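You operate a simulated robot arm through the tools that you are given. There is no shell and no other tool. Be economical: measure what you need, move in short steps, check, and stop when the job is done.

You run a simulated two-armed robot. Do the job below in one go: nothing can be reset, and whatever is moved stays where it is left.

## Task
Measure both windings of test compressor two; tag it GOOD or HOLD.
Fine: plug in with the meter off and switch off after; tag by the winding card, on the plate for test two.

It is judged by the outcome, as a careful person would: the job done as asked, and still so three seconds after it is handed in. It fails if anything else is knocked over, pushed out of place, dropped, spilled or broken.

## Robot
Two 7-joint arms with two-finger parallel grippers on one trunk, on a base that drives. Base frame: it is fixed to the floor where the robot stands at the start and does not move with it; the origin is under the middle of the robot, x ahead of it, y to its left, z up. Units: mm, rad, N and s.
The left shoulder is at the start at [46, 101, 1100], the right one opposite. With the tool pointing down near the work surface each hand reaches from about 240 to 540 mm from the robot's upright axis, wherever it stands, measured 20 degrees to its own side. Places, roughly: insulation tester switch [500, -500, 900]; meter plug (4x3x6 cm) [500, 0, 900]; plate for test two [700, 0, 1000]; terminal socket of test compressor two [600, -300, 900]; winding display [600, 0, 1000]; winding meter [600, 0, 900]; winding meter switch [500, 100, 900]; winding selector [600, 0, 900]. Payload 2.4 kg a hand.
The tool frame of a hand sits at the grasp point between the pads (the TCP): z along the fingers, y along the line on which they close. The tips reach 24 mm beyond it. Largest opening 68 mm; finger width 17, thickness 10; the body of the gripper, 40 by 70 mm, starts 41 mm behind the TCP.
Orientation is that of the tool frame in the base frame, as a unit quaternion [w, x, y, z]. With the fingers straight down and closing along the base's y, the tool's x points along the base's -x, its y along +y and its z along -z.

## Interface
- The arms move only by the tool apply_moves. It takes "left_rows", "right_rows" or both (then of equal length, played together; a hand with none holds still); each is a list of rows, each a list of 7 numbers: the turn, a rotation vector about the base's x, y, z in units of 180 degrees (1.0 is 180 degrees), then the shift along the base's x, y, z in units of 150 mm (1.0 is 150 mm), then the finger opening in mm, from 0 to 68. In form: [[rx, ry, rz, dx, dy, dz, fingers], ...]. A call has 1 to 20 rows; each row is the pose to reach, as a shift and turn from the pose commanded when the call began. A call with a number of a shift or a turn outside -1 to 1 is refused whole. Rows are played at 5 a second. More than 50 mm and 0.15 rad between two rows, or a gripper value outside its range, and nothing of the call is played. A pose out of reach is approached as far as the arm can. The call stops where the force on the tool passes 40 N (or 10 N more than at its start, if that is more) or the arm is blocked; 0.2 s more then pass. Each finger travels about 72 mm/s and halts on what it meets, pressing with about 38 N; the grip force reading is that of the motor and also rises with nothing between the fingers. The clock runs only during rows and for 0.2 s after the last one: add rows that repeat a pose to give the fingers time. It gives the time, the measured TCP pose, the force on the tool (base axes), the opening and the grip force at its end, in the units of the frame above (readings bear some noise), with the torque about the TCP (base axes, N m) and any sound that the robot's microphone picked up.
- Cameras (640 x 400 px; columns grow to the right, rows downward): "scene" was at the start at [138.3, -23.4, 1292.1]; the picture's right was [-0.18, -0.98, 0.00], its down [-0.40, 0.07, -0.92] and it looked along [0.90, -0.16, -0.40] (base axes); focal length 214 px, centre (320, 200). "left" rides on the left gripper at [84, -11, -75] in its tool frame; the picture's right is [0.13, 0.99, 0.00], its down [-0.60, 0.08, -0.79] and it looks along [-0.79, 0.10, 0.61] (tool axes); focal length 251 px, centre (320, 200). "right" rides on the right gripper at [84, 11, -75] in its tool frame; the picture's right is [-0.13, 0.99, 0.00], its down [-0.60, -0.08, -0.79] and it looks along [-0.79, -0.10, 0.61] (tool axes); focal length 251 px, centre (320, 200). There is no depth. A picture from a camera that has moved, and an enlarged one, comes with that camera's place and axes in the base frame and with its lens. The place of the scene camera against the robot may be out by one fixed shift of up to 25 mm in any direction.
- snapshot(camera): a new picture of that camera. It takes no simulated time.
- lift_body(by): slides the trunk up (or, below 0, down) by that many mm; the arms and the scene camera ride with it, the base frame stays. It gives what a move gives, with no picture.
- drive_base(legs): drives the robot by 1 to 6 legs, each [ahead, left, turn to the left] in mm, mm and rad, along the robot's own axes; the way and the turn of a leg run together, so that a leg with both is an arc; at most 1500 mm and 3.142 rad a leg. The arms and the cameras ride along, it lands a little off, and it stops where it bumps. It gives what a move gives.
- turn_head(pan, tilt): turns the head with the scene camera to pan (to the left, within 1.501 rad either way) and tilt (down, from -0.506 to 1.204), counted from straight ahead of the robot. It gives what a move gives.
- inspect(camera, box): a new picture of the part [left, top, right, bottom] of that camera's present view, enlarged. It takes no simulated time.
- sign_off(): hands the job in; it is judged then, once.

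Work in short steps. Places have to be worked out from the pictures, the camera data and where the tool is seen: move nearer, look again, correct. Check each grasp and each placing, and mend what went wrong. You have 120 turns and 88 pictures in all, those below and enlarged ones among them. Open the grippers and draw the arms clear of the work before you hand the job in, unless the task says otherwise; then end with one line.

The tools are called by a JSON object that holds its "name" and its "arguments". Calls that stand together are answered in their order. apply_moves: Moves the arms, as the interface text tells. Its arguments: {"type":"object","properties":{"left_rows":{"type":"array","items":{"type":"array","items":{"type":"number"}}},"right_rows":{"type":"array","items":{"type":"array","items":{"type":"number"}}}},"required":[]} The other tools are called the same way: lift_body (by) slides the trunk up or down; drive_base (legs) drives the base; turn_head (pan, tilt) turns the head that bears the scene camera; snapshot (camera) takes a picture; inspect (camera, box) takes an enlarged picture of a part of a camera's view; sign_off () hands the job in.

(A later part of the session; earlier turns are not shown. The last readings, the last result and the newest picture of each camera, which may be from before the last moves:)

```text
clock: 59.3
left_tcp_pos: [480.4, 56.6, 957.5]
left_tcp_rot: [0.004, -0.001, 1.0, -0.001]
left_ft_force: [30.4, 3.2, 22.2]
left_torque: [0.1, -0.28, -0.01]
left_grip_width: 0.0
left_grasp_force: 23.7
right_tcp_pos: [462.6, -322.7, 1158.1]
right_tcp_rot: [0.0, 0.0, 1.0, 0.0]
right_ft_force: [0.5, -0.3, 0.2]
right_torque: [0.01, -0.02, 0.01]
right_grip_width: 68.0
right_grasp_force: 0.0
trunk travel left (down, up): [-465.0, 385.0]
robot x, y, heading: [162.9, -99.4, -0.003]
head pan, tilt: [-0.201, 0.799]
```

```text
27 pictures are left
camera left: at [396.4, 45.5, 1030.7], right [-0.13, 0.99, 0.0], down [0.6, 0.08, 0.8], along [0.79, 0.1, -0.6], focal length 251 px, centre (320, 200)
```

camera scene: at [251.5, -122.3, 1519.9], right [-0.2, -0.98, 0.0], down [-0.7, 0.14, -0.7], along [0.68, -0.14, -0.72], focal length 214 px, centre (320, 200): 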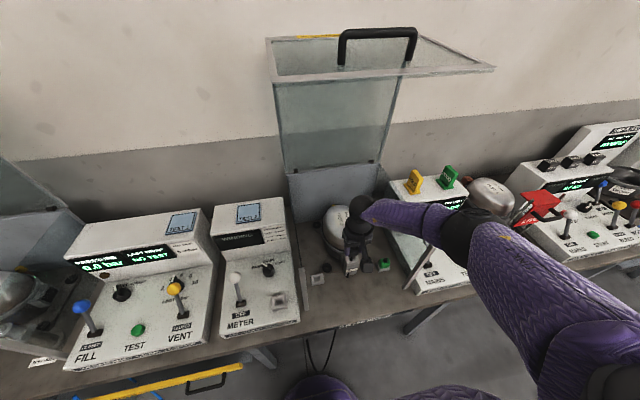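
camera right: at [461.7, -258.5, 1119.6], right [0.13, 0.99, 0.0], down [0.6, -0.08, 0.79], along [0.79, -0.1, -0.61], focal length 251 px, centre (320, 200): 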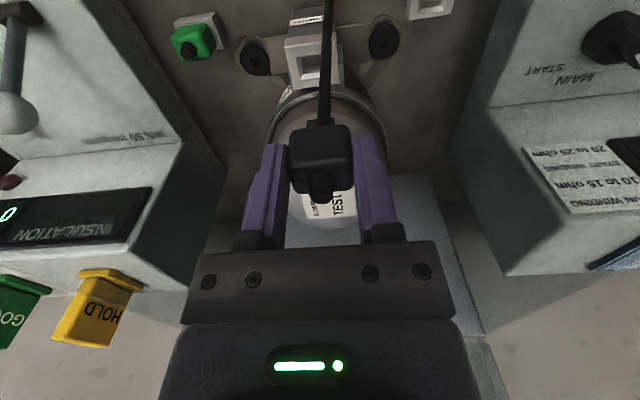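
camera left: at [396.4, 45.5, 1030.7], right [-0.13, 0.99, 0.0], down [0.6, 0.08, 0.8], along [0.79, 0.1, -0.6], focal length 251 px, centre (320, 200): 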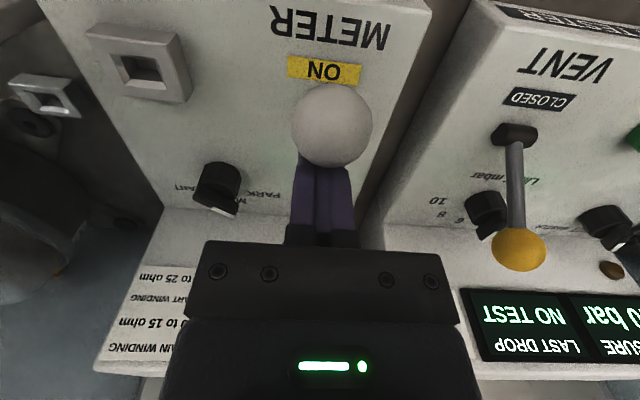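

Meter is ON. I back away, raise the hand and move over the selector, then check the display.

{"name": "apply_moves", "arguments": {"left_rows": [[0, 0, 0, 0.15, 0, 0.0, 0], [0, 0, 0, 0.25, 0, 0.2, 0], [0, 0, 0, 0.25, 0, 0.5, 0], [0, 0, 0, 0.3, -0.2, 0.6, 30], [0, 0, 0, 0.4, -0.4, 0.6, 60], [0, 0, 0, 0.55, -0.53, 0.6, 60], [0, 0, 0, 0.63, -0.53, 0.5, 60], [0, 0, 0, 0.63, -0.53, 0.5, 60]]}}

{"name": "snapshot", "arguments": {"camera": "left"}}

{"name": "inspect", "arguments": {"camera": "scene", "box": [180, 180, 400, 340]}}

```text
clock: 61.1
left_tcp_pos: [571.3, -22.1, 1031.2]
left_tcp_rot: [0.001, 0.0, 1.0, -0.001]
left_ft_force: [0.5, -0.3, 0.7]
left_torque: [0.0, 0.01, 0.01]
left_grip_width: 59.8
left_grasp_force: 0.2
right_tcp_pos: [459.4, -321.9, 1159.6]
right_tcp_rot: [0.003, 0.0, 1.0, 0.001]
right_ft_force: [-1.8, -0.2, -0.2]
right_torque: [0.01, 0.01, 0.02]
right_grip_width: 68.0
right_grasp_force: 0.0
trunk travel left (down, up): [-465.0, 385.0]
robot x, y, heading: [158.5, -98.1, -0.002]
head pan, tilt: [-0.201, 0.799]
```

```text
26 pictures are left
camera left: at [486.9, -33.8, 1105.0], right [-0.13, 0.99, 0.0], down [0.6, 0.08, 0.79], along [0.79, 0.1, -0.61], focal length 251 px, centre (320, 200)
```

left: 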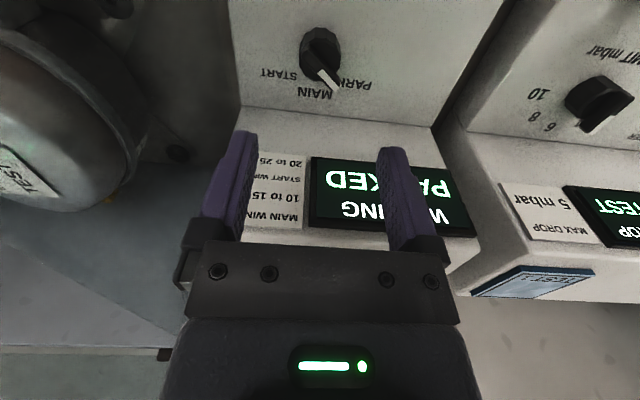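

```text
2.50 times, centred on (290, 260) of scene
camera zoom: at [260.0, -122.6, 1409.6], right [-0.2, -0.98, 0.0], down [-0.7, 0.14, -0.7], along [0.68, -0.14, -0.72], focal length 536 px, centre (395, 50)
```

zoom: 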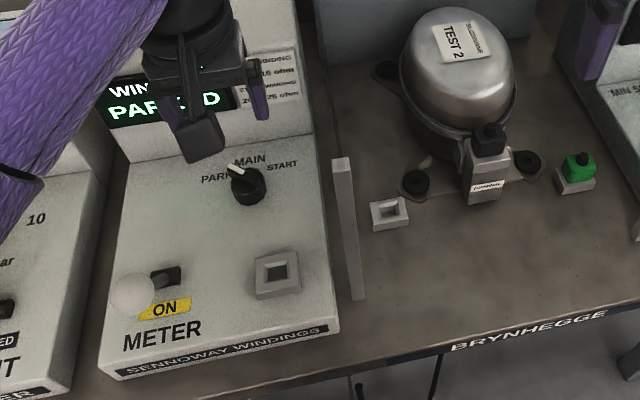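

Display lit, showing PARKED. The knob is at (569.5,-23,890) pointing ~45° left to PARK. I turn the hand +45° to align the fingers with the pointer bar, above the knob.

{"name": "apply_moves", "arguments": {"left_rows": [[0, 0, 0.042, -0.01, -0.005, 0, 60], [0, 0, 0.084, -0.01, -0.005, 0, 60], [0, 0, 0.125, -0.01, -0.005, 0, 60], [0, 0, 0.167, -0.01, -0.005, -0.1, 60], [0, 0, 0.208, -0.01, -0.005, -0.25, 60], [0, 0, 0.25, -0.01, -0.005, -0.5, 60], [0, 0, 0.25, -0.01, -0.005, -0.5, 60]]}}

{"name": "snapshot", "arguments": {"camera": "left"}}

```text
clock: 62.7
left_tcp_pos: [569.3, -21.6, 957.0]
left_tcp_rot: [0.0, -0.384, 0.923, -0.002]
left_ft_force: [0.1, 14.1, 8.8]
left_torque: [-1.98, 0.51, -0.83]
left_grip_width: 60.0
left_grasp_force: 0.1
right_tcp_pos: [459.6, -318.7, 1159.0]
right_tcp_rot: [0.002, 0.0, 1.0, 0.0]
right_ft_force: [0.7, -0.2, 0.3]
right_torque: [0.0, 0.01, -0.02]
right_grip_width: 67.7
right_grasp_force: 0.2
trunk travel left (down, up): [-465.0, 385.0]
robot x, y, heading: [160.5, -97.5, 0.001]
head pan, tilt: [-0.201, 0.799]
```

```text
24 pictures are left
camera left: at [518.1, -88.3, 1031.0], right [-0.79, 0.61, 0.0], down [0.37, 0.48, 0.79], along [0.48, 0.63, -0.61], focal length 251 px, centre (320, 200)
```

left: 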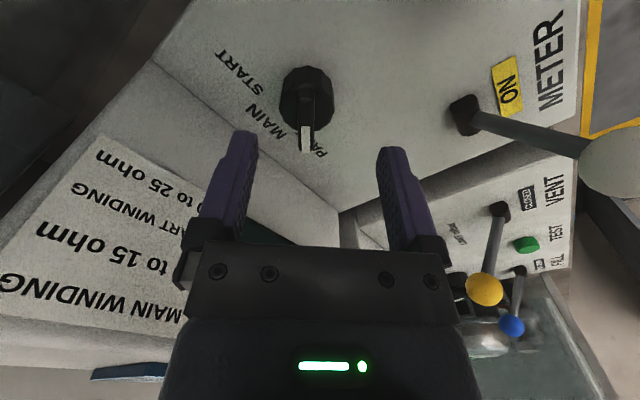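

The wrist camera housing is touching the bay post (14 N). I lift straight up and turn back to about +18°.

{"name": "apply_moves", "arguments": {"left_rows": [[0, 0, -0.02, 0, 0, 0.15, 60], [0, 0, -0.04, 0, 0, 0.4, 60], [0, 0, -0.08, 0, 0, 0.5, 60], [0, 0, -0.12, 0, 0, 0.5, 60], [0, 0, -0.15, 0, 0, 0.5, 60], [0, 0, -0.15, 0, 0, 0.5, 60]]}}

{"name": "apply_moves", "arguments": {"left_rows": [[0, 0, 0, 0, 0, -0.25, 60], [0, 0, 0, 0, -0.006, -0.5, 60], [0, 0, 0, 0, -0.006, -0.66, 60], [0, 0, 0, 0, -0.006, -0.66, 60]]}}

{"name": "snapshot", "arguments": {"camera": "left"}}

{"name": "inspect", "arguments": {"camera": "scene", "box": [180, 180, 400, 340]}}

```text
clock: 64.1
left_tcp_pos: [569.7, -23.4, 1030.7]
left_tcp_rot: [0.0, -0.156, 0.988, -0.001]
left_ft_force: [-0.4, 0.4, 0.6]
left_torque: [-0.03, 0.0, 0.0]
left_grip_width: 59.9
left_grasp_force: 0.1
right_tcp_pos: [459.8, -321.1, 1159.6]
right_tcp_rot: [0.002, 0.0, 1.0, 0.0]
right_ft_force: [-1.0, -1.5, 0.1]
right_torque: [0.03, -0.03, 0.03]
right_grip_width: 68.0
right_grasp_force: 0.1
trunk travel left (down, up): [-465.0, 385.0]
robot x, y, heading: [157.2, -100.3, -0.002]
head pan, tilt: [-0.201, 0.799]
```

```text
clock: 65.1
left_tcp_pos: [568.6, -23.3, 931.9]
left_tcp_rot: [0.0, -0.156, 0.988, -0.001]
left_ft_force: [0.3, 0.7, -0.1]
left_torque: [0.0, -0.02, -0.01]
left_grip_width: 60.0
left_grasp_force: 0.1
right_tcp_pos: [458.7, -321.1, 1157.1]
right_tcp_rot: [0.002, 0.001, 1.0, 0.001]
right_ft_force: [0.4, -0.1, -0.1]
right_torque: [0.04, 0.01, 0.01]
right_grip_width: 67.9
right_grasp_force: 0.1
trunk travel left (down, up): [-465.0, 385.0]
robot x, y, heading: [155.6, -98.1, -0.006]
head pan, tilt: [-0.201, 0.799]
```

```text
23 pictures are left
camera left: at [492.4, -59.7, 1006.0], right [-0.43, 0.9, 0.0], down [0.55, 0.26, 0.79], along [0.72, 0.34, -0.61], focal length 251 px, centre (320, 200)
```

left: 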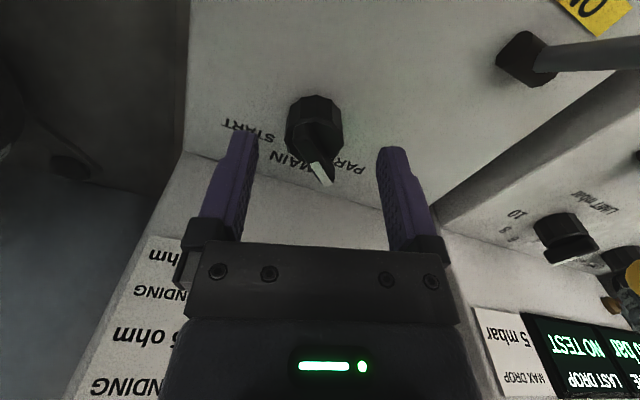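

```text
2.50 times, centred on (290, 260) of scene
camera zoom: at [260.0, -122.6, 1409.6], right [-0.2, -0.98, 0.0], down [-0.7, 0.14, -0.7], along [0.68, -0.14, -0.72], focal length 536 px, centre (395, 50)
```

zoom: 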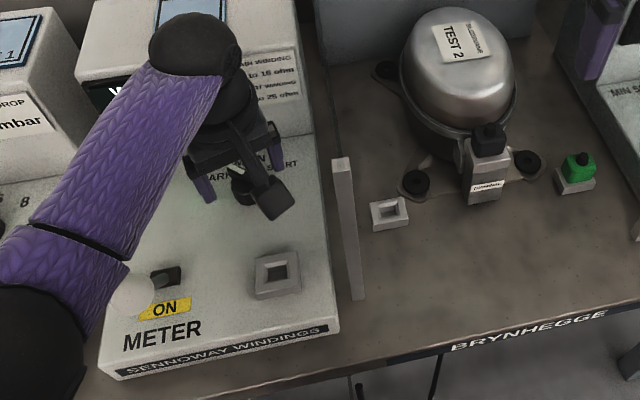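

Post is unmoved and forces are zero. The knob is centred at about (569.5,-25); I lower 24 mm and close on it.

{"name": "apply_moves", "arguments": {"left_rows": [[0, 0, 0, 0.005, -0.01, -0.08, 60], [0, 0, 0, 0.005, -0.01, -0.16, 60], [0, 0, 0, 0.005, -0.01, -0.16, 40], [0, 0, 0, 0.005, -0.01, -0.16, 24], [0, 0, 0, 0.005, -0.01, -0.16, 12], [0, 0, 0, 0.005, -0.01, -0.16, 12]]}}

{"name": "snapshot", "arguments": {"camera": "left"}}

```text
clock: 66.5
left_tcp_pos: [568.5, -25.0, 907.8]
left_tcp_rot: [-0.001, -0.156, 0.988, 0.0]
left_ft_force: [-2.2, 1.1, -3.3]
left_torque: [0.27, -0.34, -0.03]
left_grip_width: 32.6
left_grasp_force: 44.9
right_tcp_pos: [459.4, -321.6, 1158.5]
right_tcp_rot: [0.002, 0.0, 1.0, 0.001]
right_ft_force: [0.4, -1.1, 0.3]
right_torque: [-0.02, 0.02, -0.01]
right_grip_width: 68.2
right_grasp_force: 0.0
trunk travel left (down, up): [-465.0, 385.0]
robot x, y, heading: [153.0, -96.8, -0.002]
head pan, tilt: [-0.201, 0.799]
```

```text
21 pictures are left
camera left: at [493.3, -61.6, 982.2], right [-0.43, 0.9, 0.0], down [0.55, 0.26, 0.79], along [0.72, 0.34, -0.61], focal length 251 px, centre (320, 200)
```

left: 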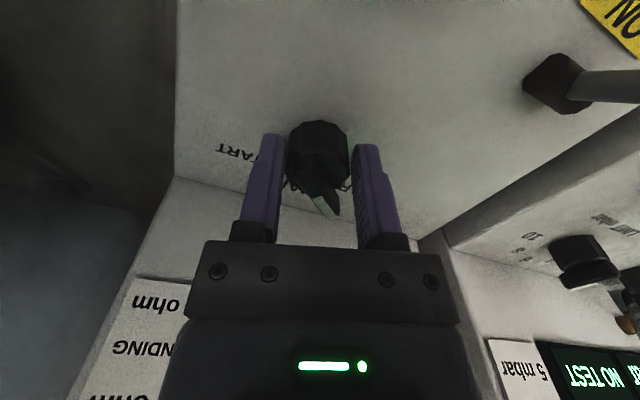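

Knob gripped. I rotate the hand −45° (clockwise from above) to go from PARK to MAIN.

{"name": "apply_moves", "arguments": {"left_rows": [[0, 0, -0.042, 0, 0, 0, 12], [0, 0, -0.084, 0, 0, 0, 12], [0, 0, -0.126, 0, 0, 0, 12], [0, 0, -0.168, 0, 0, 0, 12], [0, 0, -0.21, 0, 0, 0, 12], [0, 0, -0.25, 0, 0, 0, 12], [0, 0, -0.25, 0, 0, 0, 12], [0, 0, -0.25, 0, 0, 0, 40], [0, 0, -0.25, 0, 0, 0, 60]]}}

{"name": "apply_moves", "arguments": {"left_rows": [[0, 0, 0, 0, 0, 0.15, 60], [0, 0, 0, 0, 0, 0.4, 60], [0, 0, 0, -0.2, 0.1, 0.6, 60], [0, 0, 0, -0.4, 0.2, 0.75, 60], [0, 0, 0, -0.4, 0.2, 0.75, 60]]}}

{"name": "snapshot", "arguments": {"camera": "left"}}

```text
clock: 67.8
left_tcp_pos: [570.0, -18.9, 907.9]
left_tcp_rot: [-0.001, 0.184, 0.983, 0.007]
left_ft_force: [-1.6, 13.4, 2.4]
left_torque: [0.72, -0.14, 0.15]
left_grip_width: 32.7
left_grasp_force: 44.5
right_tcp_pos: [460.4, -320.0, 1159.4]
right_tcp_rot: [0.003, -0.002, 1.0, 0.0]
right_ft_force: [-0.8, -0.6, -0.4]
right_torque: [-0.01, -0.01, 0.03]
right_grip_width: 68.0
right_grasp_force: 0.1
trunk travel left (down, up): [-465.0, 385.0]
robot x, y, heading: [155.9, -99.1, 0.003]
head pan, tilt: [-0.201, 0.799]
stopped in row 6 (left hand): the force on the tool passed its limit at 42 N (the readings are from after the stop); the commanded pose is now the measured one
```

```text
clock: 69.0
left_tcp_pos: [509.9, 8.7, 1021.1]
left_tcp_rot: [-0.001, 0.186, 0.983, 0.003]
left_ft_force: [-0.2, 0.2, -0.8]
left_torque: [0.01, -0.01, 0.0]
left_grip_width: 60.0
left_grasp_force: 0.0
right_tcp_pos: [460.2, -320.7, 1159.9]
right_tcp_rot: [0.002, -0.001, 1.0, 0.001]
right_ft_force: [-0.1, -0.6, -0.3]
right_torque: [0.0, 0.0, 0.03]
right_grip_width: 68.2
right_grasp_force: 0.1
trunk travel left (down, up): [-465.0, 385.0]
robot x, y, heading: [157.3, -101.0, -0.0]
head pan, tilt: [-0.201, 0.799]
```

```text
20 pictures are left
camera left: at [428.5, 28.0, 1096.2], right [0.24, 0.97, 0.01], down [0.59, -0.15, 0.79], along [0.77, -0.19, -0.61], focal length 251 px, centre (320, 200)
```

left: 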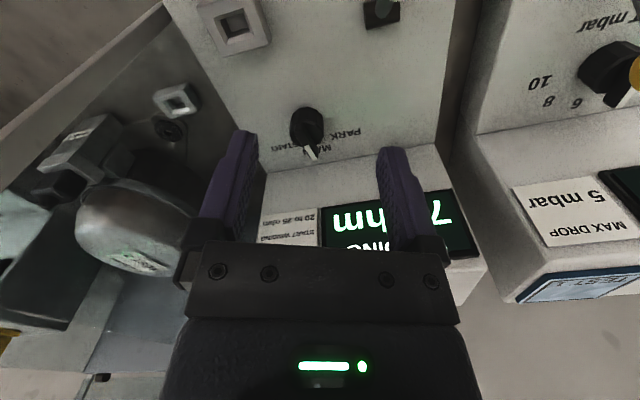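

The pointer is on MAIN and the display shows a value partly hidden ("7.. ohm"). I draw the hand back to read it fully.

{"name": "apply_moves", "arguments": {"left_rows": [[0, 0, 0, -0.15, 0.2, 0.2, 60], [0, 0, 0, -0.3, 0.4, 0.4, 60], [0, 0, 0, -0.4, 0.6, 0.5, 60], [0, 0, 0, -0.4, 0.8, 0.5, 60]]}}

{"name": "inspect", "arguments": {"camera": "scene", "box": [190, 170, 330, 300]}}

```text
clock: 70.0
left_tcp_pos: [450.5, 129.3, 1095.7]
left_tcp_rot: [-0.001, 0.185, 0.983, 0.002]
left_ft_force: [0.5, -0.6, 0.3]
left_torque: [0.0, 0.01, 0.03]
left_grip_width: 59.9
left_grasp_force: 0.0
right_tcp_pos: [459.1, -319.9, 1158.9]
right_tcp_rot: [0.002, -0.001, 1.0, 0.001]
right_ft_force: [-0.4, 0.4, 0.9]
right_torque: [-0.03, -0.02, -0.03]
right_grip_width: 68.2
right_grasp_force: 0.2
trunk travel left (down, up): [-465.0, 385.0]
robot x, y, heading: [154.1, -99.3, -0.003]
head pan, tilt: [-0.201, 0.799]
```

```text
3.08 times, centred on (260, 235) of scene
camera zoom: at [259.8, -121.6, 1409.6], right [-0.2, -0.98, 0.0], down [-0.7, 0.14, -0.7], along [0.68, -0.14, -0.72], focal length 660 px, centre (505, 92)
```

zoom: 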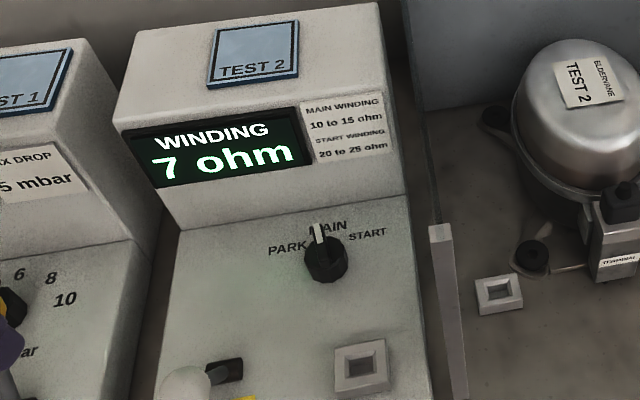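

MAIN reads 7 ohm with the pointer on MAIN. I go back over the knob with yaw near 0.

{"name": "apply_moves", "arguments": {"left_rows": [[0, 0, 0.03, 0.15, -0.25, 0, 60], [0, 0, 0.06, 0.3, -0.5, -0.1, 60], [0, 0, 0.09, 0.5, -0.72, -0.2, 60], [0, 0, 0.118, 0.65, -0.9, -0.4, 60], [0, 0, 0.118, 0.79, -1.0, -0.6, 60], [0, 0, 0.118, 0.79, -1.0, -0.9, 60], [0, 0, 0.118, 0.79, -1.0, -1.0, 60], [0, 0, 0.118, 0.79, -1.0, -1.0, 60]]}}

{"name": "snapshot", "arguments": {"camera": "left"}}

```text
clock: 71.8
left_tcp_pos: [568.5, -21.6, 944.8]
left_tcp_rot: [-0.001, 0.002, 1.0, 0.003]
left_ft_force: [-0.7, 0.1, -0.7]
left_torque: [0.02, 0.0, 0.0]
left_grip_width: 59.9
left_grasp_force: 0.1
right_tcp_pos: [460.1, -320.8, 1160.0]
right_tcp_rot: [0.001, -0.001, 1.0, 0.001]
right_ft_force: [0.9, -0.1, 0.3]
right_torque: [0.0, -0.01, -0.03]
right_grip_width: 68.1
right_grasp_force: 0.0
trunk travel left (down, up): [-465.0, 385.0]
robot x, y, heading: [154.0, -100.2, 0.0]
head pan, tilt: [-0.201, 0.799]
```

```text
18 pictures are left
camera left: at [484.5, -33.6, 1019.2], right [-0.13, 0.99, 0.01], down [0.61, 0.07, 0.79], along [0.79, 0.1, -0.61], focal length 251 px, centre (320, 200)
```

left: 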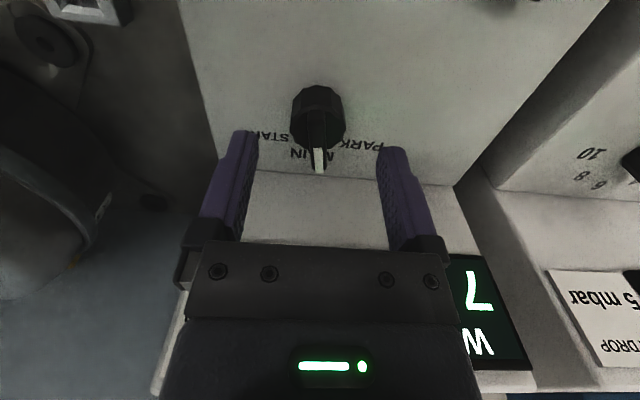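

Still 7. I lower, grip the knob and rotate another −45° to START.

{"name": "apply_moves", "arguments": {"left_rows": [[0, 0, 0, 0.003, -0.01, -0.12, 60], [0, 0, 0, 0.003, -0.01, -0.245, 60], [0, 0, 0, 0.003, -0.01, -0.245, 40], [0, 0, 0, 0.003, -0.01, -0.245, 24], [0, 0, 0, 0.003, -0.01, -0.245, 12], [0, 0, -0.03, 0.003, -0.01, -0.245, 12], [0, 0, -0.06, 0.003, -0.01, -0.245, 12], [0, 0, -0.09, 0.003, -0.01, -0.245, 12], [0, 0, -0.12, 0.003, -0.01, -0.245, 12], [0, 0, -0.15, 0.003, -0.01, -0.245, 12], [0, 0, -0.18, 0.003, -0.01, -0.245, 12], [0, 0, -0.21, 0.003, -0.01, -0.245, 12], [0, 0, -0.24, 0.003, -0.01, -0.245, 12], [0, 0, -0.25, 0.003, -0.01, -0.245, 12], [0, 0, -0.25, 0.003, -0.01, -0.245, 40], [0, 0, -0.25, 0.003, -0.01, -0.245, 60], [0, 0, -0.25, 0.003, -0.01, -0.245, 60]]}}

```text
clock: 74.3
left_tcp_pos: [570.9, -15.9, 907.1]
left_tcp_rot: [0.0, 0.285, 0.958, 0.008]
left_ft_force: [7.1, 11.3, -2.6]
left_torque: [0.6, 0.01, 0.17]
left_grip_width: 33.1
left_grasp_force: 44.7
right_tcp_pos: [462.4, -318.2, 1160.0]
right_tcp_rot: [0.002, -0.003, 1.0, 0.0]
right_ft_force: [-0.4, -0.5, -1.9]
right_torque: [0.03, -0.01, -0.01]
right_grip_width: 68.2
right_grasp_force: 0.0
trunk travel left (down, up): [-465.0, 385.0]
robot x, y, heading: [154.3, -101.7, 0.004]
head pan, tilt: [-0.201, 0.799]
stopped in row 12 (left hand): the force on the tool passed its limit at 41 N (the readings are from after the stop); the commanded pose is now the measured one
```

It turned about 33° before the force limit. I release, rise and look whether the selector went to START.

{"name": "apply_moves", "arguments": {"left_rows": [[0, 0, 0, 0, 0, 0, 40], [0, 0, 0, 0, 0, 0, 64], [0, 0, 0, 0, 0, 0.2, 64], [0, 0, 0, -0.1, 0.15, 0.45, 60], [0, 0, 0, -0.3, 0.4, 0.6, 60], [0, 0, 0, -0.5, 0.65, 0.8, 60], [0, 0, 0, -0.7, 0.9, 0.9, 60], [0, 0, 0, -0.7, 0.9, 0.9, 60]]}}

{"name": "inspect", "arguments": {"camera": "scene", "box": [190, 170, 330, 300]}}

```text
refused: row 5 steps farther than a row can; nothing moved
```

```text
3.08 times, centred on (260, 235) of scene
camera zoom: at [261.2, -120.1, 1409.5], right [-0.2, -0.98, 0.0], down [-0.7, 0.14, -0.7], along [0.68, -0.14, -0.72], focal length 660 px, centre (505, 92)
```

zoom: 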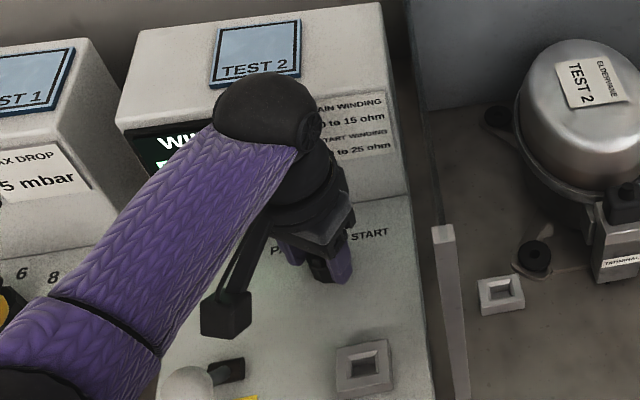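

The retreat was refused; I repeat it in smaller steps before looking.

{"name": "apply_moves", "arguments": {"left_rows": [[0, 0, 0, 0, 0, 0, 40], [0, 0, 0, 0, 0, 0, 64], [0, 0, 0, 0, 0, 0.2, 64], [0, 0, 0, -0.1, 0.1, 0.4, 60], [0, 0, 0, -0.25, 0.3, 0.55, 60], [0, 0, 0, -0.4, 0.5, 0.7, 60], [0, 0, 0, -0.55, 0.7, 0.8, 60], [0, 0, 0, -0.65, 0.9, 0.85, 60], [0, 0, 0, -0.65, 0.9, 0.85, 60]]}}

{"name": "inspect", "arguments": {"camera": "scene", "box": [190, 170, 330, 300]}}

```text
clock: 75.6
left_tcp_pos: [524.8, 35.5, 999.2]
left_tcp_rot: [0.006, 0.288, 0.958, 0.004]
left_ft_force: [0.8, -1.1, -0.5]
left_torque: [-0.02, 0.05, -0.03]
left_grip_width: 60.0
left_grasp_force: 0.1
right_tcp_pos: [460.0, -320.4, 1159.2]
right_tcp_rot: [0.001, -0.002, 1.0, 0.001]
right_ft_force: [0.2, 0.4, 0.1]
right_torque: [-0.02, 0.0, 0.0]
right_grip_width: 68.2
right_grasp_force: 0.1
trunk travel left (down, up): [-465.0, 385.0]
robot x, y, heading: [156.0, -96.6, 0.0]
head pan, tilt: [-0.201, 0.799]
stopped in row 6 (left hand): the force on the tool passed its limit at 58 N (the readings are from after the stop); the commanded pose is now the measured one
```

```text
3.08 times, centred on (260, 235) of scene
camera zoom: at [260.3, -121.6, 1409.6], right [-0.2, -0.98, 0.0], down [-0.7, 0.14, -0.7], along [0.68, -0.14, -0.72], focal length 660 px, centre (505, 92)
```

zoom: 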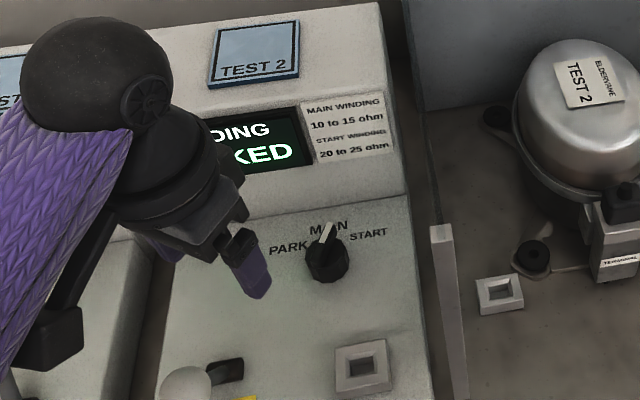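

A 58 N stop occurred during retreat, and the display reads PARKED with the pointer between MAIN and START. I take a wide look to see whether anything was touched.

{"name": "snapshot", "arguments": {"camera": "scene"}}

```text
15 pictures are left
camera scene: at [260.3, -121.6, 1409.6], right [-0.2, -0.98, 0.0], down [-0.7, 0.14, -0.7], along [0.68, -0.14, -0.72], focal length 214 px, centre (320, 200)
```

scene: 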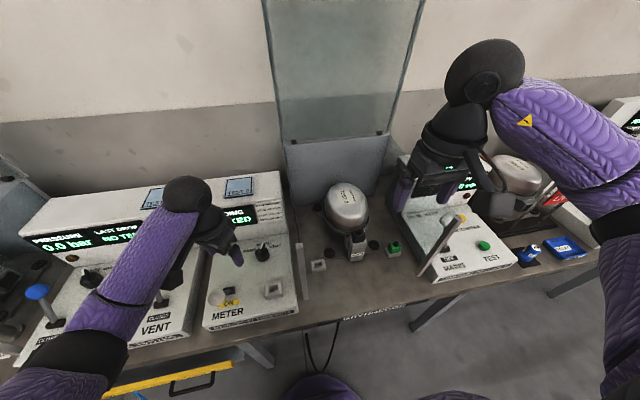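

Nothing looks disturbed. From the hand's drift while turning, the knob axis is really ~11 mm further ahead, near (579,-24). I return over that point with yaw ≈ −5°.

{"name": "apply_moves", "arguments": {"left_rows": [[0, 0, 0.03, 0, 0, 0.1, 64], [0, 0, 0.06, 0.1, -0.1, 0.2, 64], [0, 0, 0.09, 0.2, -0.25, 0.2, 64], [0, 0, 0.12, 0.3, -0.4, 0.1, 64], [0, 0, 0.158, 0.361, -0.4, -0.1, 64], [0, 0, 0.158, 0.361, -0.4, -0.35, 64], [0, 0, 0.158, 0.361, -0.4, -0.43, 64], [0, 0, 0.158, 0.361, -0.4, -0.43, 64]]}}

{"name": "snapshot", "arguments": {"camera": "left"}}

```text
clock: 77.4
left_tcp_pos: [579.9, -25.0, 935.0]
left_tcp_rot: [0.004, 0.045, 0.999, 0.005]
left_ft_force: [0.3, -0.1, 0.5]
left_torque: [-0.01, -0.01, -0.02]
left_grip_width: 64.0
left_grasp_force: 0.0
right_tcp_pos: [460.5, -320.0, 1159.3]
right_tcp_rot: [0.002, -0.002, 1.0, 0.001]
right_ft_force: [0.5, 0.4, -0.9]
right_torque: [0.02, 0.01, 0.02]
right_grip_width: 68.2
right_grasp_force: 0.1
trunk travel left (down, up): [-465.0, 385.0]
robot x, y, heading: [154.6, -96.1, 0.005]
head pan, tilt: [-0.201, 0.799]
```

```text
14 pictures are left
camera left: at [494.4, -29.3, 1010.1], right [-0.04, 1.0, 0.01], down [0.6, 0.02, 0.8], along [0.8, 0.04, -0.6], focal length 251 px, centre (320, 200)
```

left: 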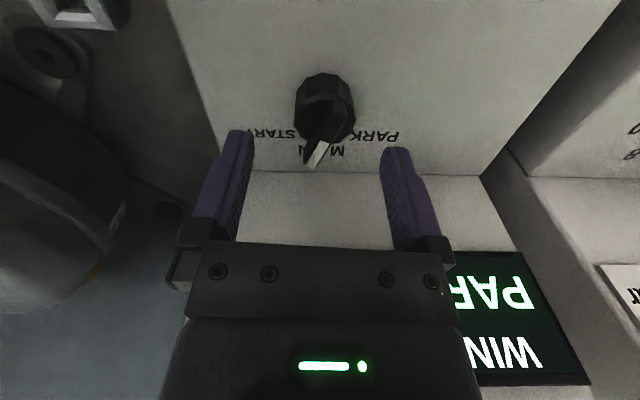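

Pointer is about −15° past MAIN. I lower onto the knob, grip, and rotate ~−32°, then release in place.

{"name": "apply_moves", "arguments": {"left_rows": [[0, 0, 0, -0.01, 0.015, -0.1, 64], [0, 0, 0, -0.01, 0.015, -0.2, 64], [0, 0, 0, -0.01, 0.015, -0.2, 44], [0, 0, 0, -0.01, 0.015, -0.2, 30], [0, 0, 0, -0.01, 0.015, -0.2, 12], [0, 0, -0.03, -0.01, 0.015, -0.2, 12], [0, 0, -0.06, -0.01, 0.015, -0.2, 12], [0, 0, -0.09, -0.01, 0.015, -0.2, 12], [0, 0, -0.12, -0.01, 0.015, -0.2, 12], [0, 0, -0.15, -0.01, 0.015, -0.2, 12], [0, 0, -0.18, -0.01, 0.015, -0.2, 12], [0, 0, -0.18, -0.01, 0.015, -0.2, 12]]}}

{"name": "apply_moves", "arguments": {"left_rows": [[0, 0, 0, 0, 0, 0, 40], [0, 0, 0, 0, 0, 0, 64], [0, 0, 0, 0, 0, 0.1, 64], [0, 0, 0, 0, 0, 0.35, 64], [0, 0, 0, 0, 0, 0.6, 64], [0, 0, 0, 0, 0, 0.6, 64]]}}

{"name": "snapshot", "arguments": {"camera": "left"}}

```text
clock: 80.0
left_tcp_pos: [577.8, -20.8, 905.3]
left_tcp_rot: [0.005, 0.321, 0.947, 0.004]
left_ft_force: [0.1, 1.2, -0.1]
left_torque: [-0.38, -0.12, 0.9]
left_grip_width: 32.8
left_grasp_force: 45.0
right_tcp_pos: [460.2, -320.3, 1159.6]
right_tcp_rot: [0.002, -0.002, 1.0, 0.001]
right_ft_force: [0.0, -0.3, 0.2]
right_torque: [-0.01, 0.0, -0.02]
right_grip_width: 67.8
right_grasp_force: 0.2
trunk travel left (down, up): [-465.0, 385.0]
robot x, y, heading: [154.1, -97.0, 0.001]
head pan, tilt: [-0.201, 0.799]
```

```text
clock: 81.4
left_tcp_pos: [578.6, -22.4, 994.5]
left_tcp_rot: [0.005, 0.322, 0.947, 0.004]
left_ft_force: [-1.1, 0.0, -0.4]
left_torque: [0.01, 0.02, -0.03]
left_grip_width: 64.1
left_grasp_force: 0.0
right_tcp_pos: [460.7, -319.4, 1158.6]
right_tcp_rot: [0.002, -0.002, 1.0, 0.001]
right_ft_force: [0.2, 0.3, 0.0]
right_torque: [0.0, 0.02, -0.03]
right_grip_width: 68.2
right_grasp_force: 0.1
trunk travel left (down, up): [-465.0, 385.0]
robot x, y, heading: [153.2, -102.1, 0.006]
head pan, tilt: [-0.201, 0.799]
```

```text
13 pictures are left
camera left: at [503.5, 19.3, 1068.8], right [0.5, 0.87, 0.01], down [0.52, -0.31, 0.8], along [0.69, -0.39, -0.6], focal length 251 px, centre (320, 200)
```

left: 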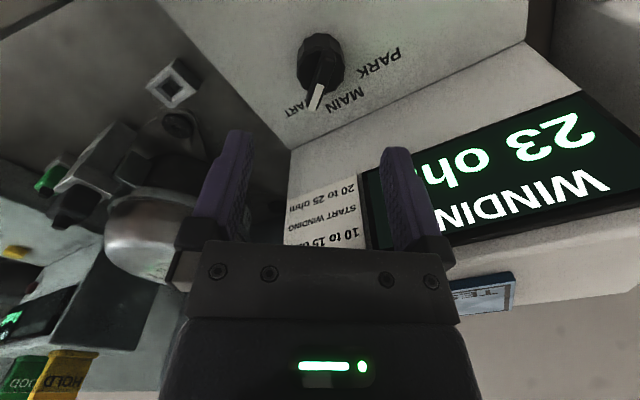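

START reads 23 ohm (in range), MAIN 7 ohm (below 10–15), so the verdict is HOLD. Now I switch the meter off: hand goes in front of the lever ball with fingers closed.

{"name": "apply_moves", "arguments": {"left_rows": [[0, 0, 0.03, -0.1, 0.05, 0.2, 64], [0, 0, 0.07, -0.3, 0.15, 0.35, 50], [0, 0, 0.11, -0.5, 0.25, 0.4, 30], [0, 0, 0.15, -0.7, 0.35, 0.4, 10], [0, 0, 0.18, -0.9, 0.45, 0.4, 0], [0, 0, 0.208, -1.0, 0.53, 0.4, 0]]}}

{"name": "apply_moves", "arguments": {"left_rows": [[0, 0, 0, -0.18, 0, 0, 0], [0, 0, 0, -0.18, 0, -0.3, 0], [0, 0, 0, -0.18, 0, -0.6, 0], [0, 0, 0, -0.18, 0, -0.63, 0]]}}

{"name": "snapshot", "arguments": {"camera": "left"}}

```text
clock: 81.9
left_tcp_pos: [567.5, -17.6, 1021.2]
left_tcp_rot: [0.014, 0.289, 0.957, 0.002]
left_ft_force: [0.7, -0.3, -0.5]
left_torque: [0.0, 0.0, -0.05]
left_grip_width: 50.0
left_grasp_force: 0.0
right_tcp_pos: [460.0, -318.9, 1159.5]
right_tcp_rot: [0.002, -0.002, 1.0, 0.001]
right_ft_force: [0.8, 0.1, 0.7]
right_torque: [0.0, 0.02, -0.01]
right_grip_width: 68.0
right_grasp_force: 0.0
trunk travel left (down, up): [-465.0, 385.0]
robot x, y, heading: [157.1, -96.9, 0.003]
head pan, tilt: [-0.201, 0.799]
stopped in row 2 (left hand): the force on the tool passed its limit at 92 N (the readings are from after the stop); the commanded pose is now the measured one
```

```text
clock: 82.2
left_tcp_pos: [562.7, -18.6, 1020.9]
left_tcp_rot: [0.021, 0.291, 0.956, 0.001]
left_ft_force: [7.1, -4.8, -6.0]
left_torque: [-0.02, -0.07, 0.04]
left_grip_width: 9.6
left_grasp_force: 0.4
right_tcp_pos: [461.1, -319.2, 1159.7]
right_tcp_rot: [0.001, -0.003, 1.0, 0.002]
right_ft_force: [0.4, -0.3, 0.1]
right_torque: [0.04, 0.02, 0.0]
right_grip_width: 68.2
right_grasp_force: 0.0
trunk travel left (down, up): [-465.0, 385.0]
robot x, y, heading: [158.2, -97.7, -0.002]
head pan, tilt: [-0.201, 0.799]
stopped in row 1 (left hand): the force on the tool passed its limit at 84 N (the readings are from after the stop); the commanded pose is now the measured one
```

```text
12 pictures are left
camera left: at [484.1, 19.1, 1092.7], right [0.45, 0.9, 0.01], down [0.51, -0.26, 0.82], along [0.73, -0.36, -0.58], focal length 251 px, centre (320, 200)
```

left: 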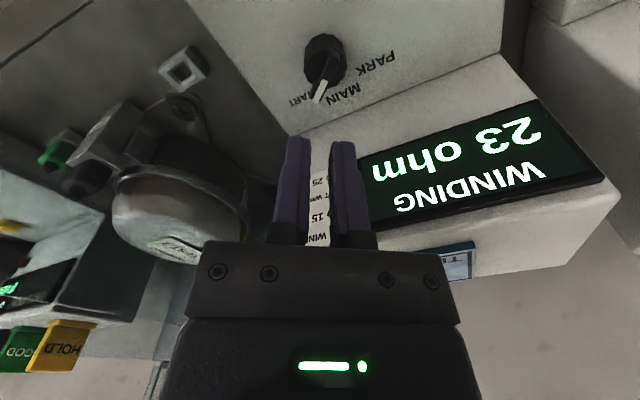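

The spikes occur only when retracting at this yaw, with no static contact — likely the wrist camera crowding its own forearm. I first rotate the hand back to yaw 0 in place, rising slightly.

{"name": "apply_moves", "arguments": {"left_rows": [[0, 0.003, 0.036, 0.03, 0, 0.03, 10], [0, 0.006, 0.074, 0.03, 0, 0.06, 10], [0, 0.009, 0.112, 0.03, 0, 0.1, 10], [0, 0.012, 0.15, 0.03, 0, 0.15, 10], [0, 0.0136, 0.188, 0.03, 0, 0.2, 0], [0, 0.0136, 0.188, 0.03, 0, 0.2, 0]]}}

```text
clock: 83.6
left_tcp_pos: [567.1, -19.0, 1051.4]
left_tcp_rot: [-0.001, 0.0, 1.0, 0.0]
left_ft_force: [-0.5, 0.3, -0.2]
left_torque: [-0.02, 0.0, 0.0]
left_grip_width: 0.2
left_grasp_force: 23.5
right_tcp_pos: [460.8, -319.8, 1159.4]
right_tcp_rot: [0.002, -0.002, 1.0, 0.001]
right_ft_force: [0.5, 0.2, -0.9]
right_torque: [0.04, -0.03, 0.01]
right_grip_width: 68.1
right_grasp_force: 0.1
trunk travel left (down, up): [-465.0, 385.0]
robot x, y, heading: [152.8, -95.1, 0.004]
head pan, tilt: [-0.201, 0.799]
```

Clean now. I move to in front of the lever ball.

{"name": "apply_moves", "arguments": {"left_rows": [[0, 0, 0, -0.2, 0.12, 0, 0], [0, 0, 0, -0.4, 0.25, 0, 0], [0, 0, 0, -0.6, 0.4, 0, 0], [0, 0, 0, -0.8, 0.507, 0, 0], [0, 0, 0, -1.0, 0.507, 0, 0]]}}

{"name": "apply_moves", "arguments": {"left_rows": [[0, 0, 0, -0.1, 0, 0, 0], [0, 0, 0, -0.1, 0, -0.3, 0], [0, 0, 0, -0.1, 0, -0.6, 0], [0, 0, 0, -0.1, 0, -0.63, 0]]}}

{"name": "snapshot", "arguments": {"camera": "left"}}

```text
clock: 84.8
left_tcp_pos: [415.9, 57.4, 1051.8]
left_tcp_rot: [-0.001, 0.0, 1.0, 0.0]
left_ft_force: [0.6, -0.8, -0.4]
left_torque: [0.01, -0.01, 0.0]
left_grip_width: 0.0
left_grasp_force: 23.8
right_tcp_pos: [459.6, -320.2, 1160.8]
right_tcp_rot: [0.001, -0.003, 1.0, 0.0]
right_ft_force: [-0.1, 0.5, -0.6]
right_torque: [0.0, -0.01, 0.02]
right_grip_width: 67.9
right_grasp_force: 0.0
trunk travel left (down, up): [-465.0, 385.0]
robot x, y, heading: [154.3, -97.4, 0.006]
head pan, tilt: [-0.201, 0.799]
```

```text
clock: 85.8
left_tcp_pos: [403.8, 57.3, 957.3]
left_tcp_rot: [-0.001, 0.0, 1.0, 0.0]
left_ft_force: [0.5, -0.3, 0.0]
left_torque: [-0.04, -0.01, 0.04]
left_grip_width: 0.0
left_grasp_force: 23.5
right_tcp_pos: [460.5, -318.9, 1159.8]
right_tcp_rot: [0.002, -0.002, 1.0, 0.0]
right_ft_force: [0.5, -0.1, 0.0]
right_torque: [0.0, 0.01, 0.0]
right_grip_width: 67.8
right_grasp_force: 0.1
trunk travel left (down, up): [-465.0, 385.0]
robot x, y, heading: [154.0, -97.2, 0.002]
head pan, tilt: [-0.201, 0.799]
```

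```text
11 pictures are left
camera left: at [319.3, 45.2, 1031.6], right [-0.13, 0.99, 0.0], down [0.61, 0.08, 0.79], along [0.78, 0.1, -0.61], focal length 251 px, centre (320, 200)
```

left: 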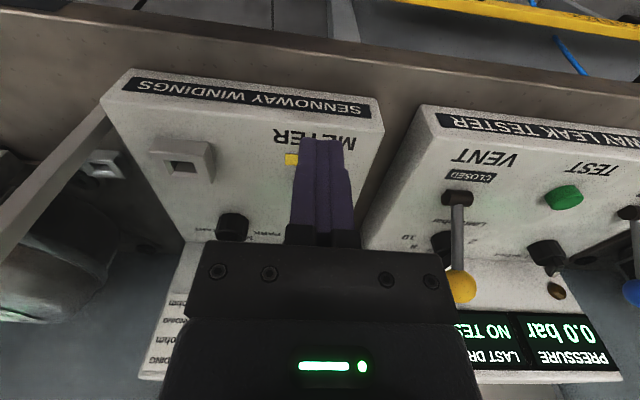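

Fingers are in front of the ball. I push the lever away (+x) to its OFF position.

{"name": "apply_moves", "arguments": {"left_rows": [[0, 0, 0, 0.12, 0, 0, 0], [0, 0, 0, 0.24, 0, 0.02, 0], [0, 0, 0, 0.36, 0, 0.04, 0], [0, 0, 0, 0.48, 0, 0.05, 0], [0, 0, 0, 0.58, 0, 0.04, 0], [0, 0, 0, 0.68, 0, 0.02, 0], [0, 0, 0, 0.74, 0, 0.0, 0], [0, 0, 0, 0.78, 0, -0.02, 0], [0, 0, 0, 0.78, 0, -0.02, 0]]}}

{"name": "apply_moves", "arguments": {"left_rows": [[0, 0, 0, -0.2, 0, 0.0, 0], [0, 0, 0, -0.4, 0, 0.2, 0], [0, 0, 0, -0.6, 0, 0.45, 0], [0, 0, 0, -0.6, 0.1, 0.7, 10]]}}

{"name": "snapshot", "arguments": {"camera": "scene"}}

```text
clock: 87.8
left_tcp_pos: [516.3, 56.2, 954.8]
left_tcp_rot: [0.0, 0.0, 1.0, 0.001]
left_ft_force: [-16.3, 0.5, 15.3]
left_torque: [0.08, 0.3, 0.01]
left_grip_width: 0.0
left_grasp_force: 23.6
right_tcp_pos: [457.9, -320.7, 1161.0]
right_tcp_rot: [0.002, -0.002, 1.0, 0.0]
right_ft_force: [-0.1, -0.1, -0.4]
right_torque: [0.0, -0.02, 0.01]
right_grip_width: 68.0
right_grasp_force: 0.1
trunk travel left (down, up): [-465.0, 385.0]
robot x, y, heading: [153.1, -99.4, 0.003]
head pan, tilt: [-0.201, 0.799]
```

```text
clock: 88.8
left_tcp_pos: [429.4, 72.6, 1058.4]
left_tcp_rot: [-0.001, 0.0, 1.0, 0.001]
left_ft_force: [-1.1, 0.0, 0.8]
left_torque: [-0.04, 0.0, -0.02]
left_grip_width: 10.1
left_grasp_force: 0.1
right_tcp_pos: [461.5, -320.5, 1159.3]
right_tcp_rot: [0.002, -0.002, 1.0, 0.0]
right_ft_force: [0.3, 1.0, 0.1]
right_torque: [0.03, -0.02, 0.0]
right_grip_width: 68.1
right_grasp_force: 0.0
trunk travel left (down, up): [-465.0, 385.0]
robot x, y, heading: [154.3, -98.4, 0.004]
head pan, tilt: [-0.201, 0.799]
```

```text
10 pictures are left
camera scene: at [260.1, -121.3, 1409.6], right [-0.2, -0.98, 0.0], down [-0.7, 0.14, -0.7], along [0.68, -0.14, -0.72], focal length 214 px, centre (320, 200)
```

scene: 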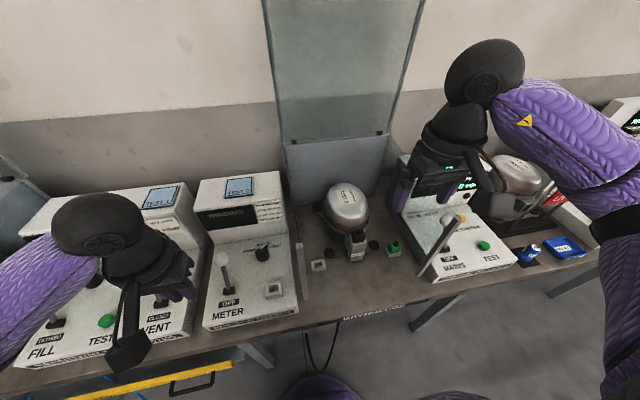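

Meter OFF, display dark. Now the HOLD tag (yellow, ≈(688,-502,1055)). I raise the left hand, lift the trunk 80 for clearance, and drive right.

{"name": "apply_moves", "arguments": {"left_rows": [[0, 0, 0, -0.1, 0.1, 0.3, 30], [0, 0, 0, -0.2, 0.2, 0.6, 30], [0, 0, 0, -0.2, 0.2, 0.9, 30]]}}

{"name": "lift_body", "arguments": {"by": 80}}

{"name": "drive_base", "arguments": {"legs": [[30, -270, 0]]}}

{"name": "snapshot", "arguments": {"camera": "right"}}

```text
clock: 89.6
left_tcp_pos: [398.0, 101.1, 1194.6]
left_tcp_rot: [-0.003, 0.0, 1.0, 0.0]
left_ft_force: [0.6, -0.2, -0.8]
left_torque: [0.02, 0.0, 0.0]
left_grip_width: 30.0
left_grasp_force: 0.0
right_tcp_pos: [460.6, -321.0, 1159.0]
right_tcp_rot: [0.001, -0.002, 1.0, 0.001]
right_ft_force: [0.4, -0.2, 0.2]
right_torque: [-0.01, 0.03, 0.03]
right_grip_width: 68.1
right_grasp_force: 0.2
trunk travel left (down, up): [-465.0, 385.0]
robot x, y, heading: [157.8, -100.2, 0.001]
head pan, tilt: [-0.201, 0.799]
```

```text
clock: 90.7
left_tcp_pos: [398.8, 102.1, 1273.8]
left_tcp_rot: [-0.002, 0.0, 1.0, 0.0]
left_ft_force: [-0.2, 0.0, 0.5]
left_torque: [0.02, 0.01, 0.03]
left_grip_width: 30.1
left_grasp_force: 0.0
right_tcp_pos: [460.4, -318.4, 1239.6]
right_tcp_rot: [0.002, -0.002, 1.0, 0.001]
right_ft_force: [0.3, -0.2, 0.3]
right_torque: [0.01, 0.01, 0.0]
right_grip_width: 67.7
right_grasp_force: 0.0
trunk travel left (down, up): [-545.0, 305.0]
robot x, y, heading: [154.4, -97.5, 0.0]
head pan, tilt: [-0.201, 0.799]
```

```text
clock: 92.7
left_tcp_pos: [429.9, -170.9, 1274.7]
left_tcp_rot: [-0.001, 0.002, 1.0, 0.001]
left_ft_force: [0.5, 0.2, -0.1]
left_torque: [0.02, -0.01, 0.01]
left_grip_width: 30.0
left_grasp_force: 0.1
right_tcp_pos: [490.5, -591.2, 1238.6]
right_tcp_rot: [0.002, 0.0, 1.0, 0.001]
right_ft_force: [0.2, -0.4, -0.3]
right_torque: [0.02, 0.0, 0.0]
right_grip_width: 68.1
right_grasp_force: 0.0
trunk travel left (down, up): [-545.0, 305.0]
robot x, y, heading: [186.6, -366.3, -0.001]
head pan, tilt: [-0.201, 0.799]
```

```text
9 pictures are left
camera right: at [406.4, -580.0, 1313.1], right [0.13, 0.99, 0.0], down [0.6, -0.08, 0.79], along [0.79, -0.1, -0.61], focal length 251 px, centre (320, 200)
```

right: 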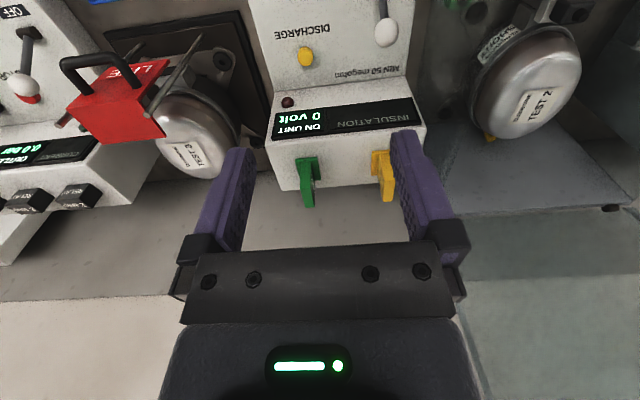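

The HOLD tag stands edge-on, thin in y, near (703,-516,1042). I approach above it.

{"name": "apply_moves", "arguments": {"right_rows": [[0, 0, 0, 0.2, 0.1, 0, 68], [0, 0, 0, 0.4, 0.2, 0, 68], [0, 0, 0, 0.65, 0.3, 0, 68], [0, 0, 0, 0.85, 0.4, -0.1, 68], [0, 0, 0, 1.0, 0.5, -0.2, 68], [0, 0, 0, 1.0, 0.5, -0.4, 68]]}}

{"name": "apply_moves", "arguments": {"right_rows": [[0, 0, 0, 0.15, 0, -0.1, 68], [0, 0, 0, 0.3, 0, -0.2, 68], [0, 0, 0, 0.3, 0, -0.3, 68], [0, 0, 0, 0.3, 0, -0.3, 68]]}}

{"name": "snapshot", "arguments": {"camera": "right"}}

```text
clock: 94.0
left_tcp_pos: [428.7, -168.7, 1274.3]
left_tcp_rot: [-0.001, 0.002, 1.0, 0.001]
left_ft_force: [-0.4, 0.4, -0.2]
left_torque: [0.01, 0.0, 0.02]
left_grip_width: 30.0
left_grasp_force: 0.0
right_tcp_pos: [640.0, -515.7, 1179.4]
right_tcp_rot: [0.001, -0.001, 1.0, 0.0]
right_ft_force: [0.7, 0.3, -0.1]
right_torque: [0.01, 0.01, 0.0]
right_grip_width: 67.9
right_grasp_force: 0.1
trunk travel left (down, up): [-545.0, 305.0]
robot x, y, heading: [185.8, -371.6, -0.002]
head pan, tilt: [-0.201, 0.799]
```

```text
clock: 95.0
left_tcp_pos: [430.7, -169.1, 1273.7]
left_tcp_rot: [-0.002, 0.002, 1.0, 0.002]
left_ft_force: [-0.1, -0.2, 0.1]
left_torque: [0.04, 0.0, -0.06]
left_grip_width: 30.1
left_grasp_force: 0.1
right_tcp_pos: [673.2, -510.3, 1137.0]
right_tcp_rot: [0.002, -0.001, 1.0, 0.0]
right_ft_force: [0.6, -0.9, 0.7]
right_torque: [0.02, -0.01, 0.02]
right_grip_width: 68.1
right_grasp_force: 0.1
right hand out of reach, approached as far as the arm can: row 2, 3, 4
trunk travel left (down, up): [-545.0, 305.0]
robot x, y, heading: [185.1, -368.9, -0.003]
head pan, tilt: [-0.201, 0.799]
```

```text
8 pictures are left
camera right: at [589.4, -499.8, 1211.3], right [0.13, 0.99, 0.0], down [0.6, -0.08, 0.8], along [0.79, -0.1, -0.61], focal length 251 px, centre (320, 200)
```

right: 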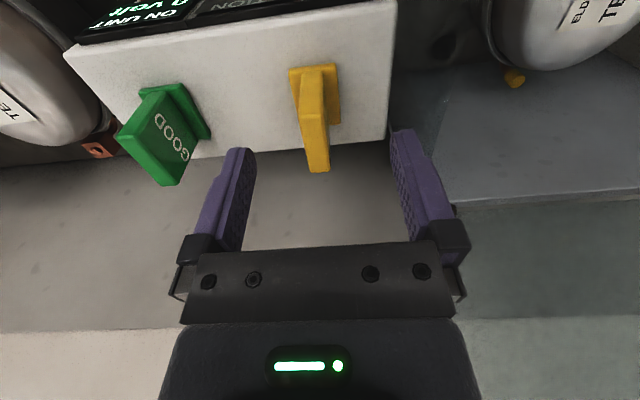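

The tag is centred near (702,-517), about 15 mm thick, top ≈1083. It's slightly out of reach, so I raise the hand and lower the trunk 80 for more horizontal reach.

{"name": "apply_moves", "arguments": {"right_rows": [[0, 0, 0, -0.05, 0, 0.25, 68], [0, 0, 0, -0.05, 0, 0.5, 68]]}}

{"name": "lift_body", "arguments": {"by": -80}}

```text
clock: 95.7
left_tcp_pos: [429.4, -168.3, 1274.0]
left_tcp_rot: [-0.001, 0.001, 1.0, -0.001]
left_ft_force: [0.3, 0.1, -0.5]
left_torque: [0.01, 0.02, 0.0]
left_grip_width: 30.0
left_grasp_force: 0.1
right_tcp_pos: [665.1, -512.0, 1214.1]
right_tcp_rot: [0.001, 0.001, 1.0, 0.0]
right_ft_force: [0.6, 0.5, 0.4]
right_torque: [0.01, 0.01, -0.01]
right_grip_width: 67.8
right_grasp_force: 0.0
trunk travel left (down, up): [-545.0, 305.0]
robot x, y, heading: [189.0, -366.6, -0.005]
head pan, tilt: [-0.201, 0.799]
```

```text
clock: 96.8
left_tcp_pos: [429.2, -169.2, 1194.2]
left_tcp_rot: [-0.001, 0.002, 1.0, 0.0]
left_ft_force: [-0.4, 0.2, -0.4]
left_torque: [0.0, 0.04, 0.01]
left_grip_width: 30.0
left_grasp_force: 0.0
right_tcp_pos: [666.1, -511.0, 1133.2]
right_tcp_rot: [0.002, 0.0, 1.0, 0.002]
right_ft_force: [-0.6, 0.7, -0.5]
right_torque: [-0.01, 0.03, -0.02]
right_grip_width: 68.0
right_grasp_force: 0.1
trunk travel left (down, up): [-465.0, 385.0]
robot x, y, heading: [187.0, -363.2, -0.001]
head pan, tilt: [-0.201, 0.799]
```

{"name": "apply_moves", "arguments": {"right_rows": [[0, 0, 0, 0.12, -0.02, 0, 68], [0, 0, 0, 0.24, -0.04, 0, 68], [0, 0, 0, 0.24, -0.04, -0.2, 68], [0, 0, 0, 0.24, -0.04, -0.42, 68], [0, 0, 0, 0.24, -0.04, -0.42, 68]]}}

{"name": "snapshot", "arguments": {"camera": "right"}}

```text
clock: 98.0
left_tcp_pos: [430.3, -168.9, 1193.2]
left_tcp_rot: [-0.001, 0.001, 1.0, -0.001]
left_ft_force: [-0.4, -0.2, 0.7]
left_torque: [0.01, -0.01, -0.01]
left_grip_width: 30.0
left_grasp_force: 0.1
right_tcp_pos: [672.6, -517.9, 1086.5]
right_tcp_rot: [0.002, 0.0, 1.0, 0.001]
right_ft_force: [-0.5, 0.6, -0.3]
right_torque: [0.0, -0.04, 0.0]
right_grip_width: 68.2
right_grasp_force: 0.0
right hand out of reach, approached as far as the arm can: row 1, 2, 3, 4, 5
trunk travel left (down, up): [-465.0, 385.0]
robot x, y, heading: [189.1, -368.0, -0.004]
head pan, tilt: [-0.201, 0.799]
```

```text
7 pictures are left
camera right: at [588.6, -506.3, 1160.2], right [0.13, 0.99, 0.0], down [0.6, -0.08, 0.79], along [0.79, -0.1, -0.61], focal length 251 px, centre (320, 200)
```

right: 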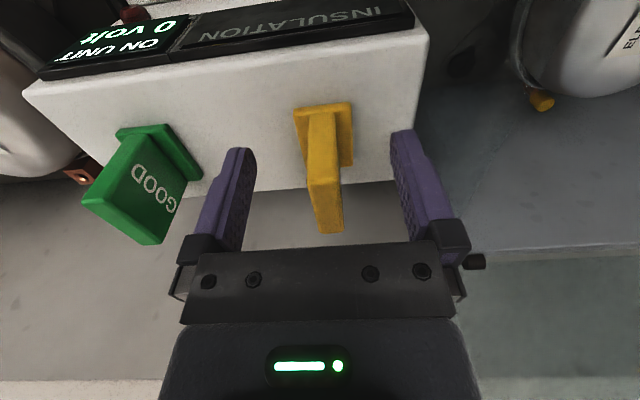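

Still short. I tilt the tool forward 20° (wrist moves back), which gains reach; the same tilt will be used for placing. Tag refined to (704,-517.5), foot at z≈1013.

{"name": "apply_moves", "arguments": {"right_rows": [[0, -0.04, 0, 0, 0, 0.05, 68], [0, -0.08, 0, 0.05, 0, 0.05, 68], [0, -0.111, 0, 0.1, 0, 0.05, 68], [0, -0.111, 0, 0.2, 0, 0, 68], [0, -0.111, 0, 0.2, 0, -0.14, 68], [0, -0.111, 0, 0.2, 0, -0.14, 68]]}}

```text
clock: 99.4
left_tcp_pos: [430.6, -168.9, 1193.9]
left_tcp_rot: [-0.001, 0.002, 1.0, 0.0]
left_ft_force: [-0.3, -0.9, 0.5]
left_torque: [0.02, 0.01, -0.02]
left_grip_width: 29.9
left_grasp_force: 0.0
right_tcp_pos: [702.2, -517.7, 1064.1]
right_tcp_rot: [0.175, 0.0, 0.984, 0.001]
right_ft_force: [-0.3, 0.3, 0.0]
right_torque: [-0.01, -0.02, -0.01]
right_grip_width: 67.8
right_grasp_force: 0.1
trunk travel left (down, up): [-465.0, 385.0]
robot x, y, heading: [186.0, -366.5, -0.005]
head pan, tilt: [-0.201, 0.799]
```

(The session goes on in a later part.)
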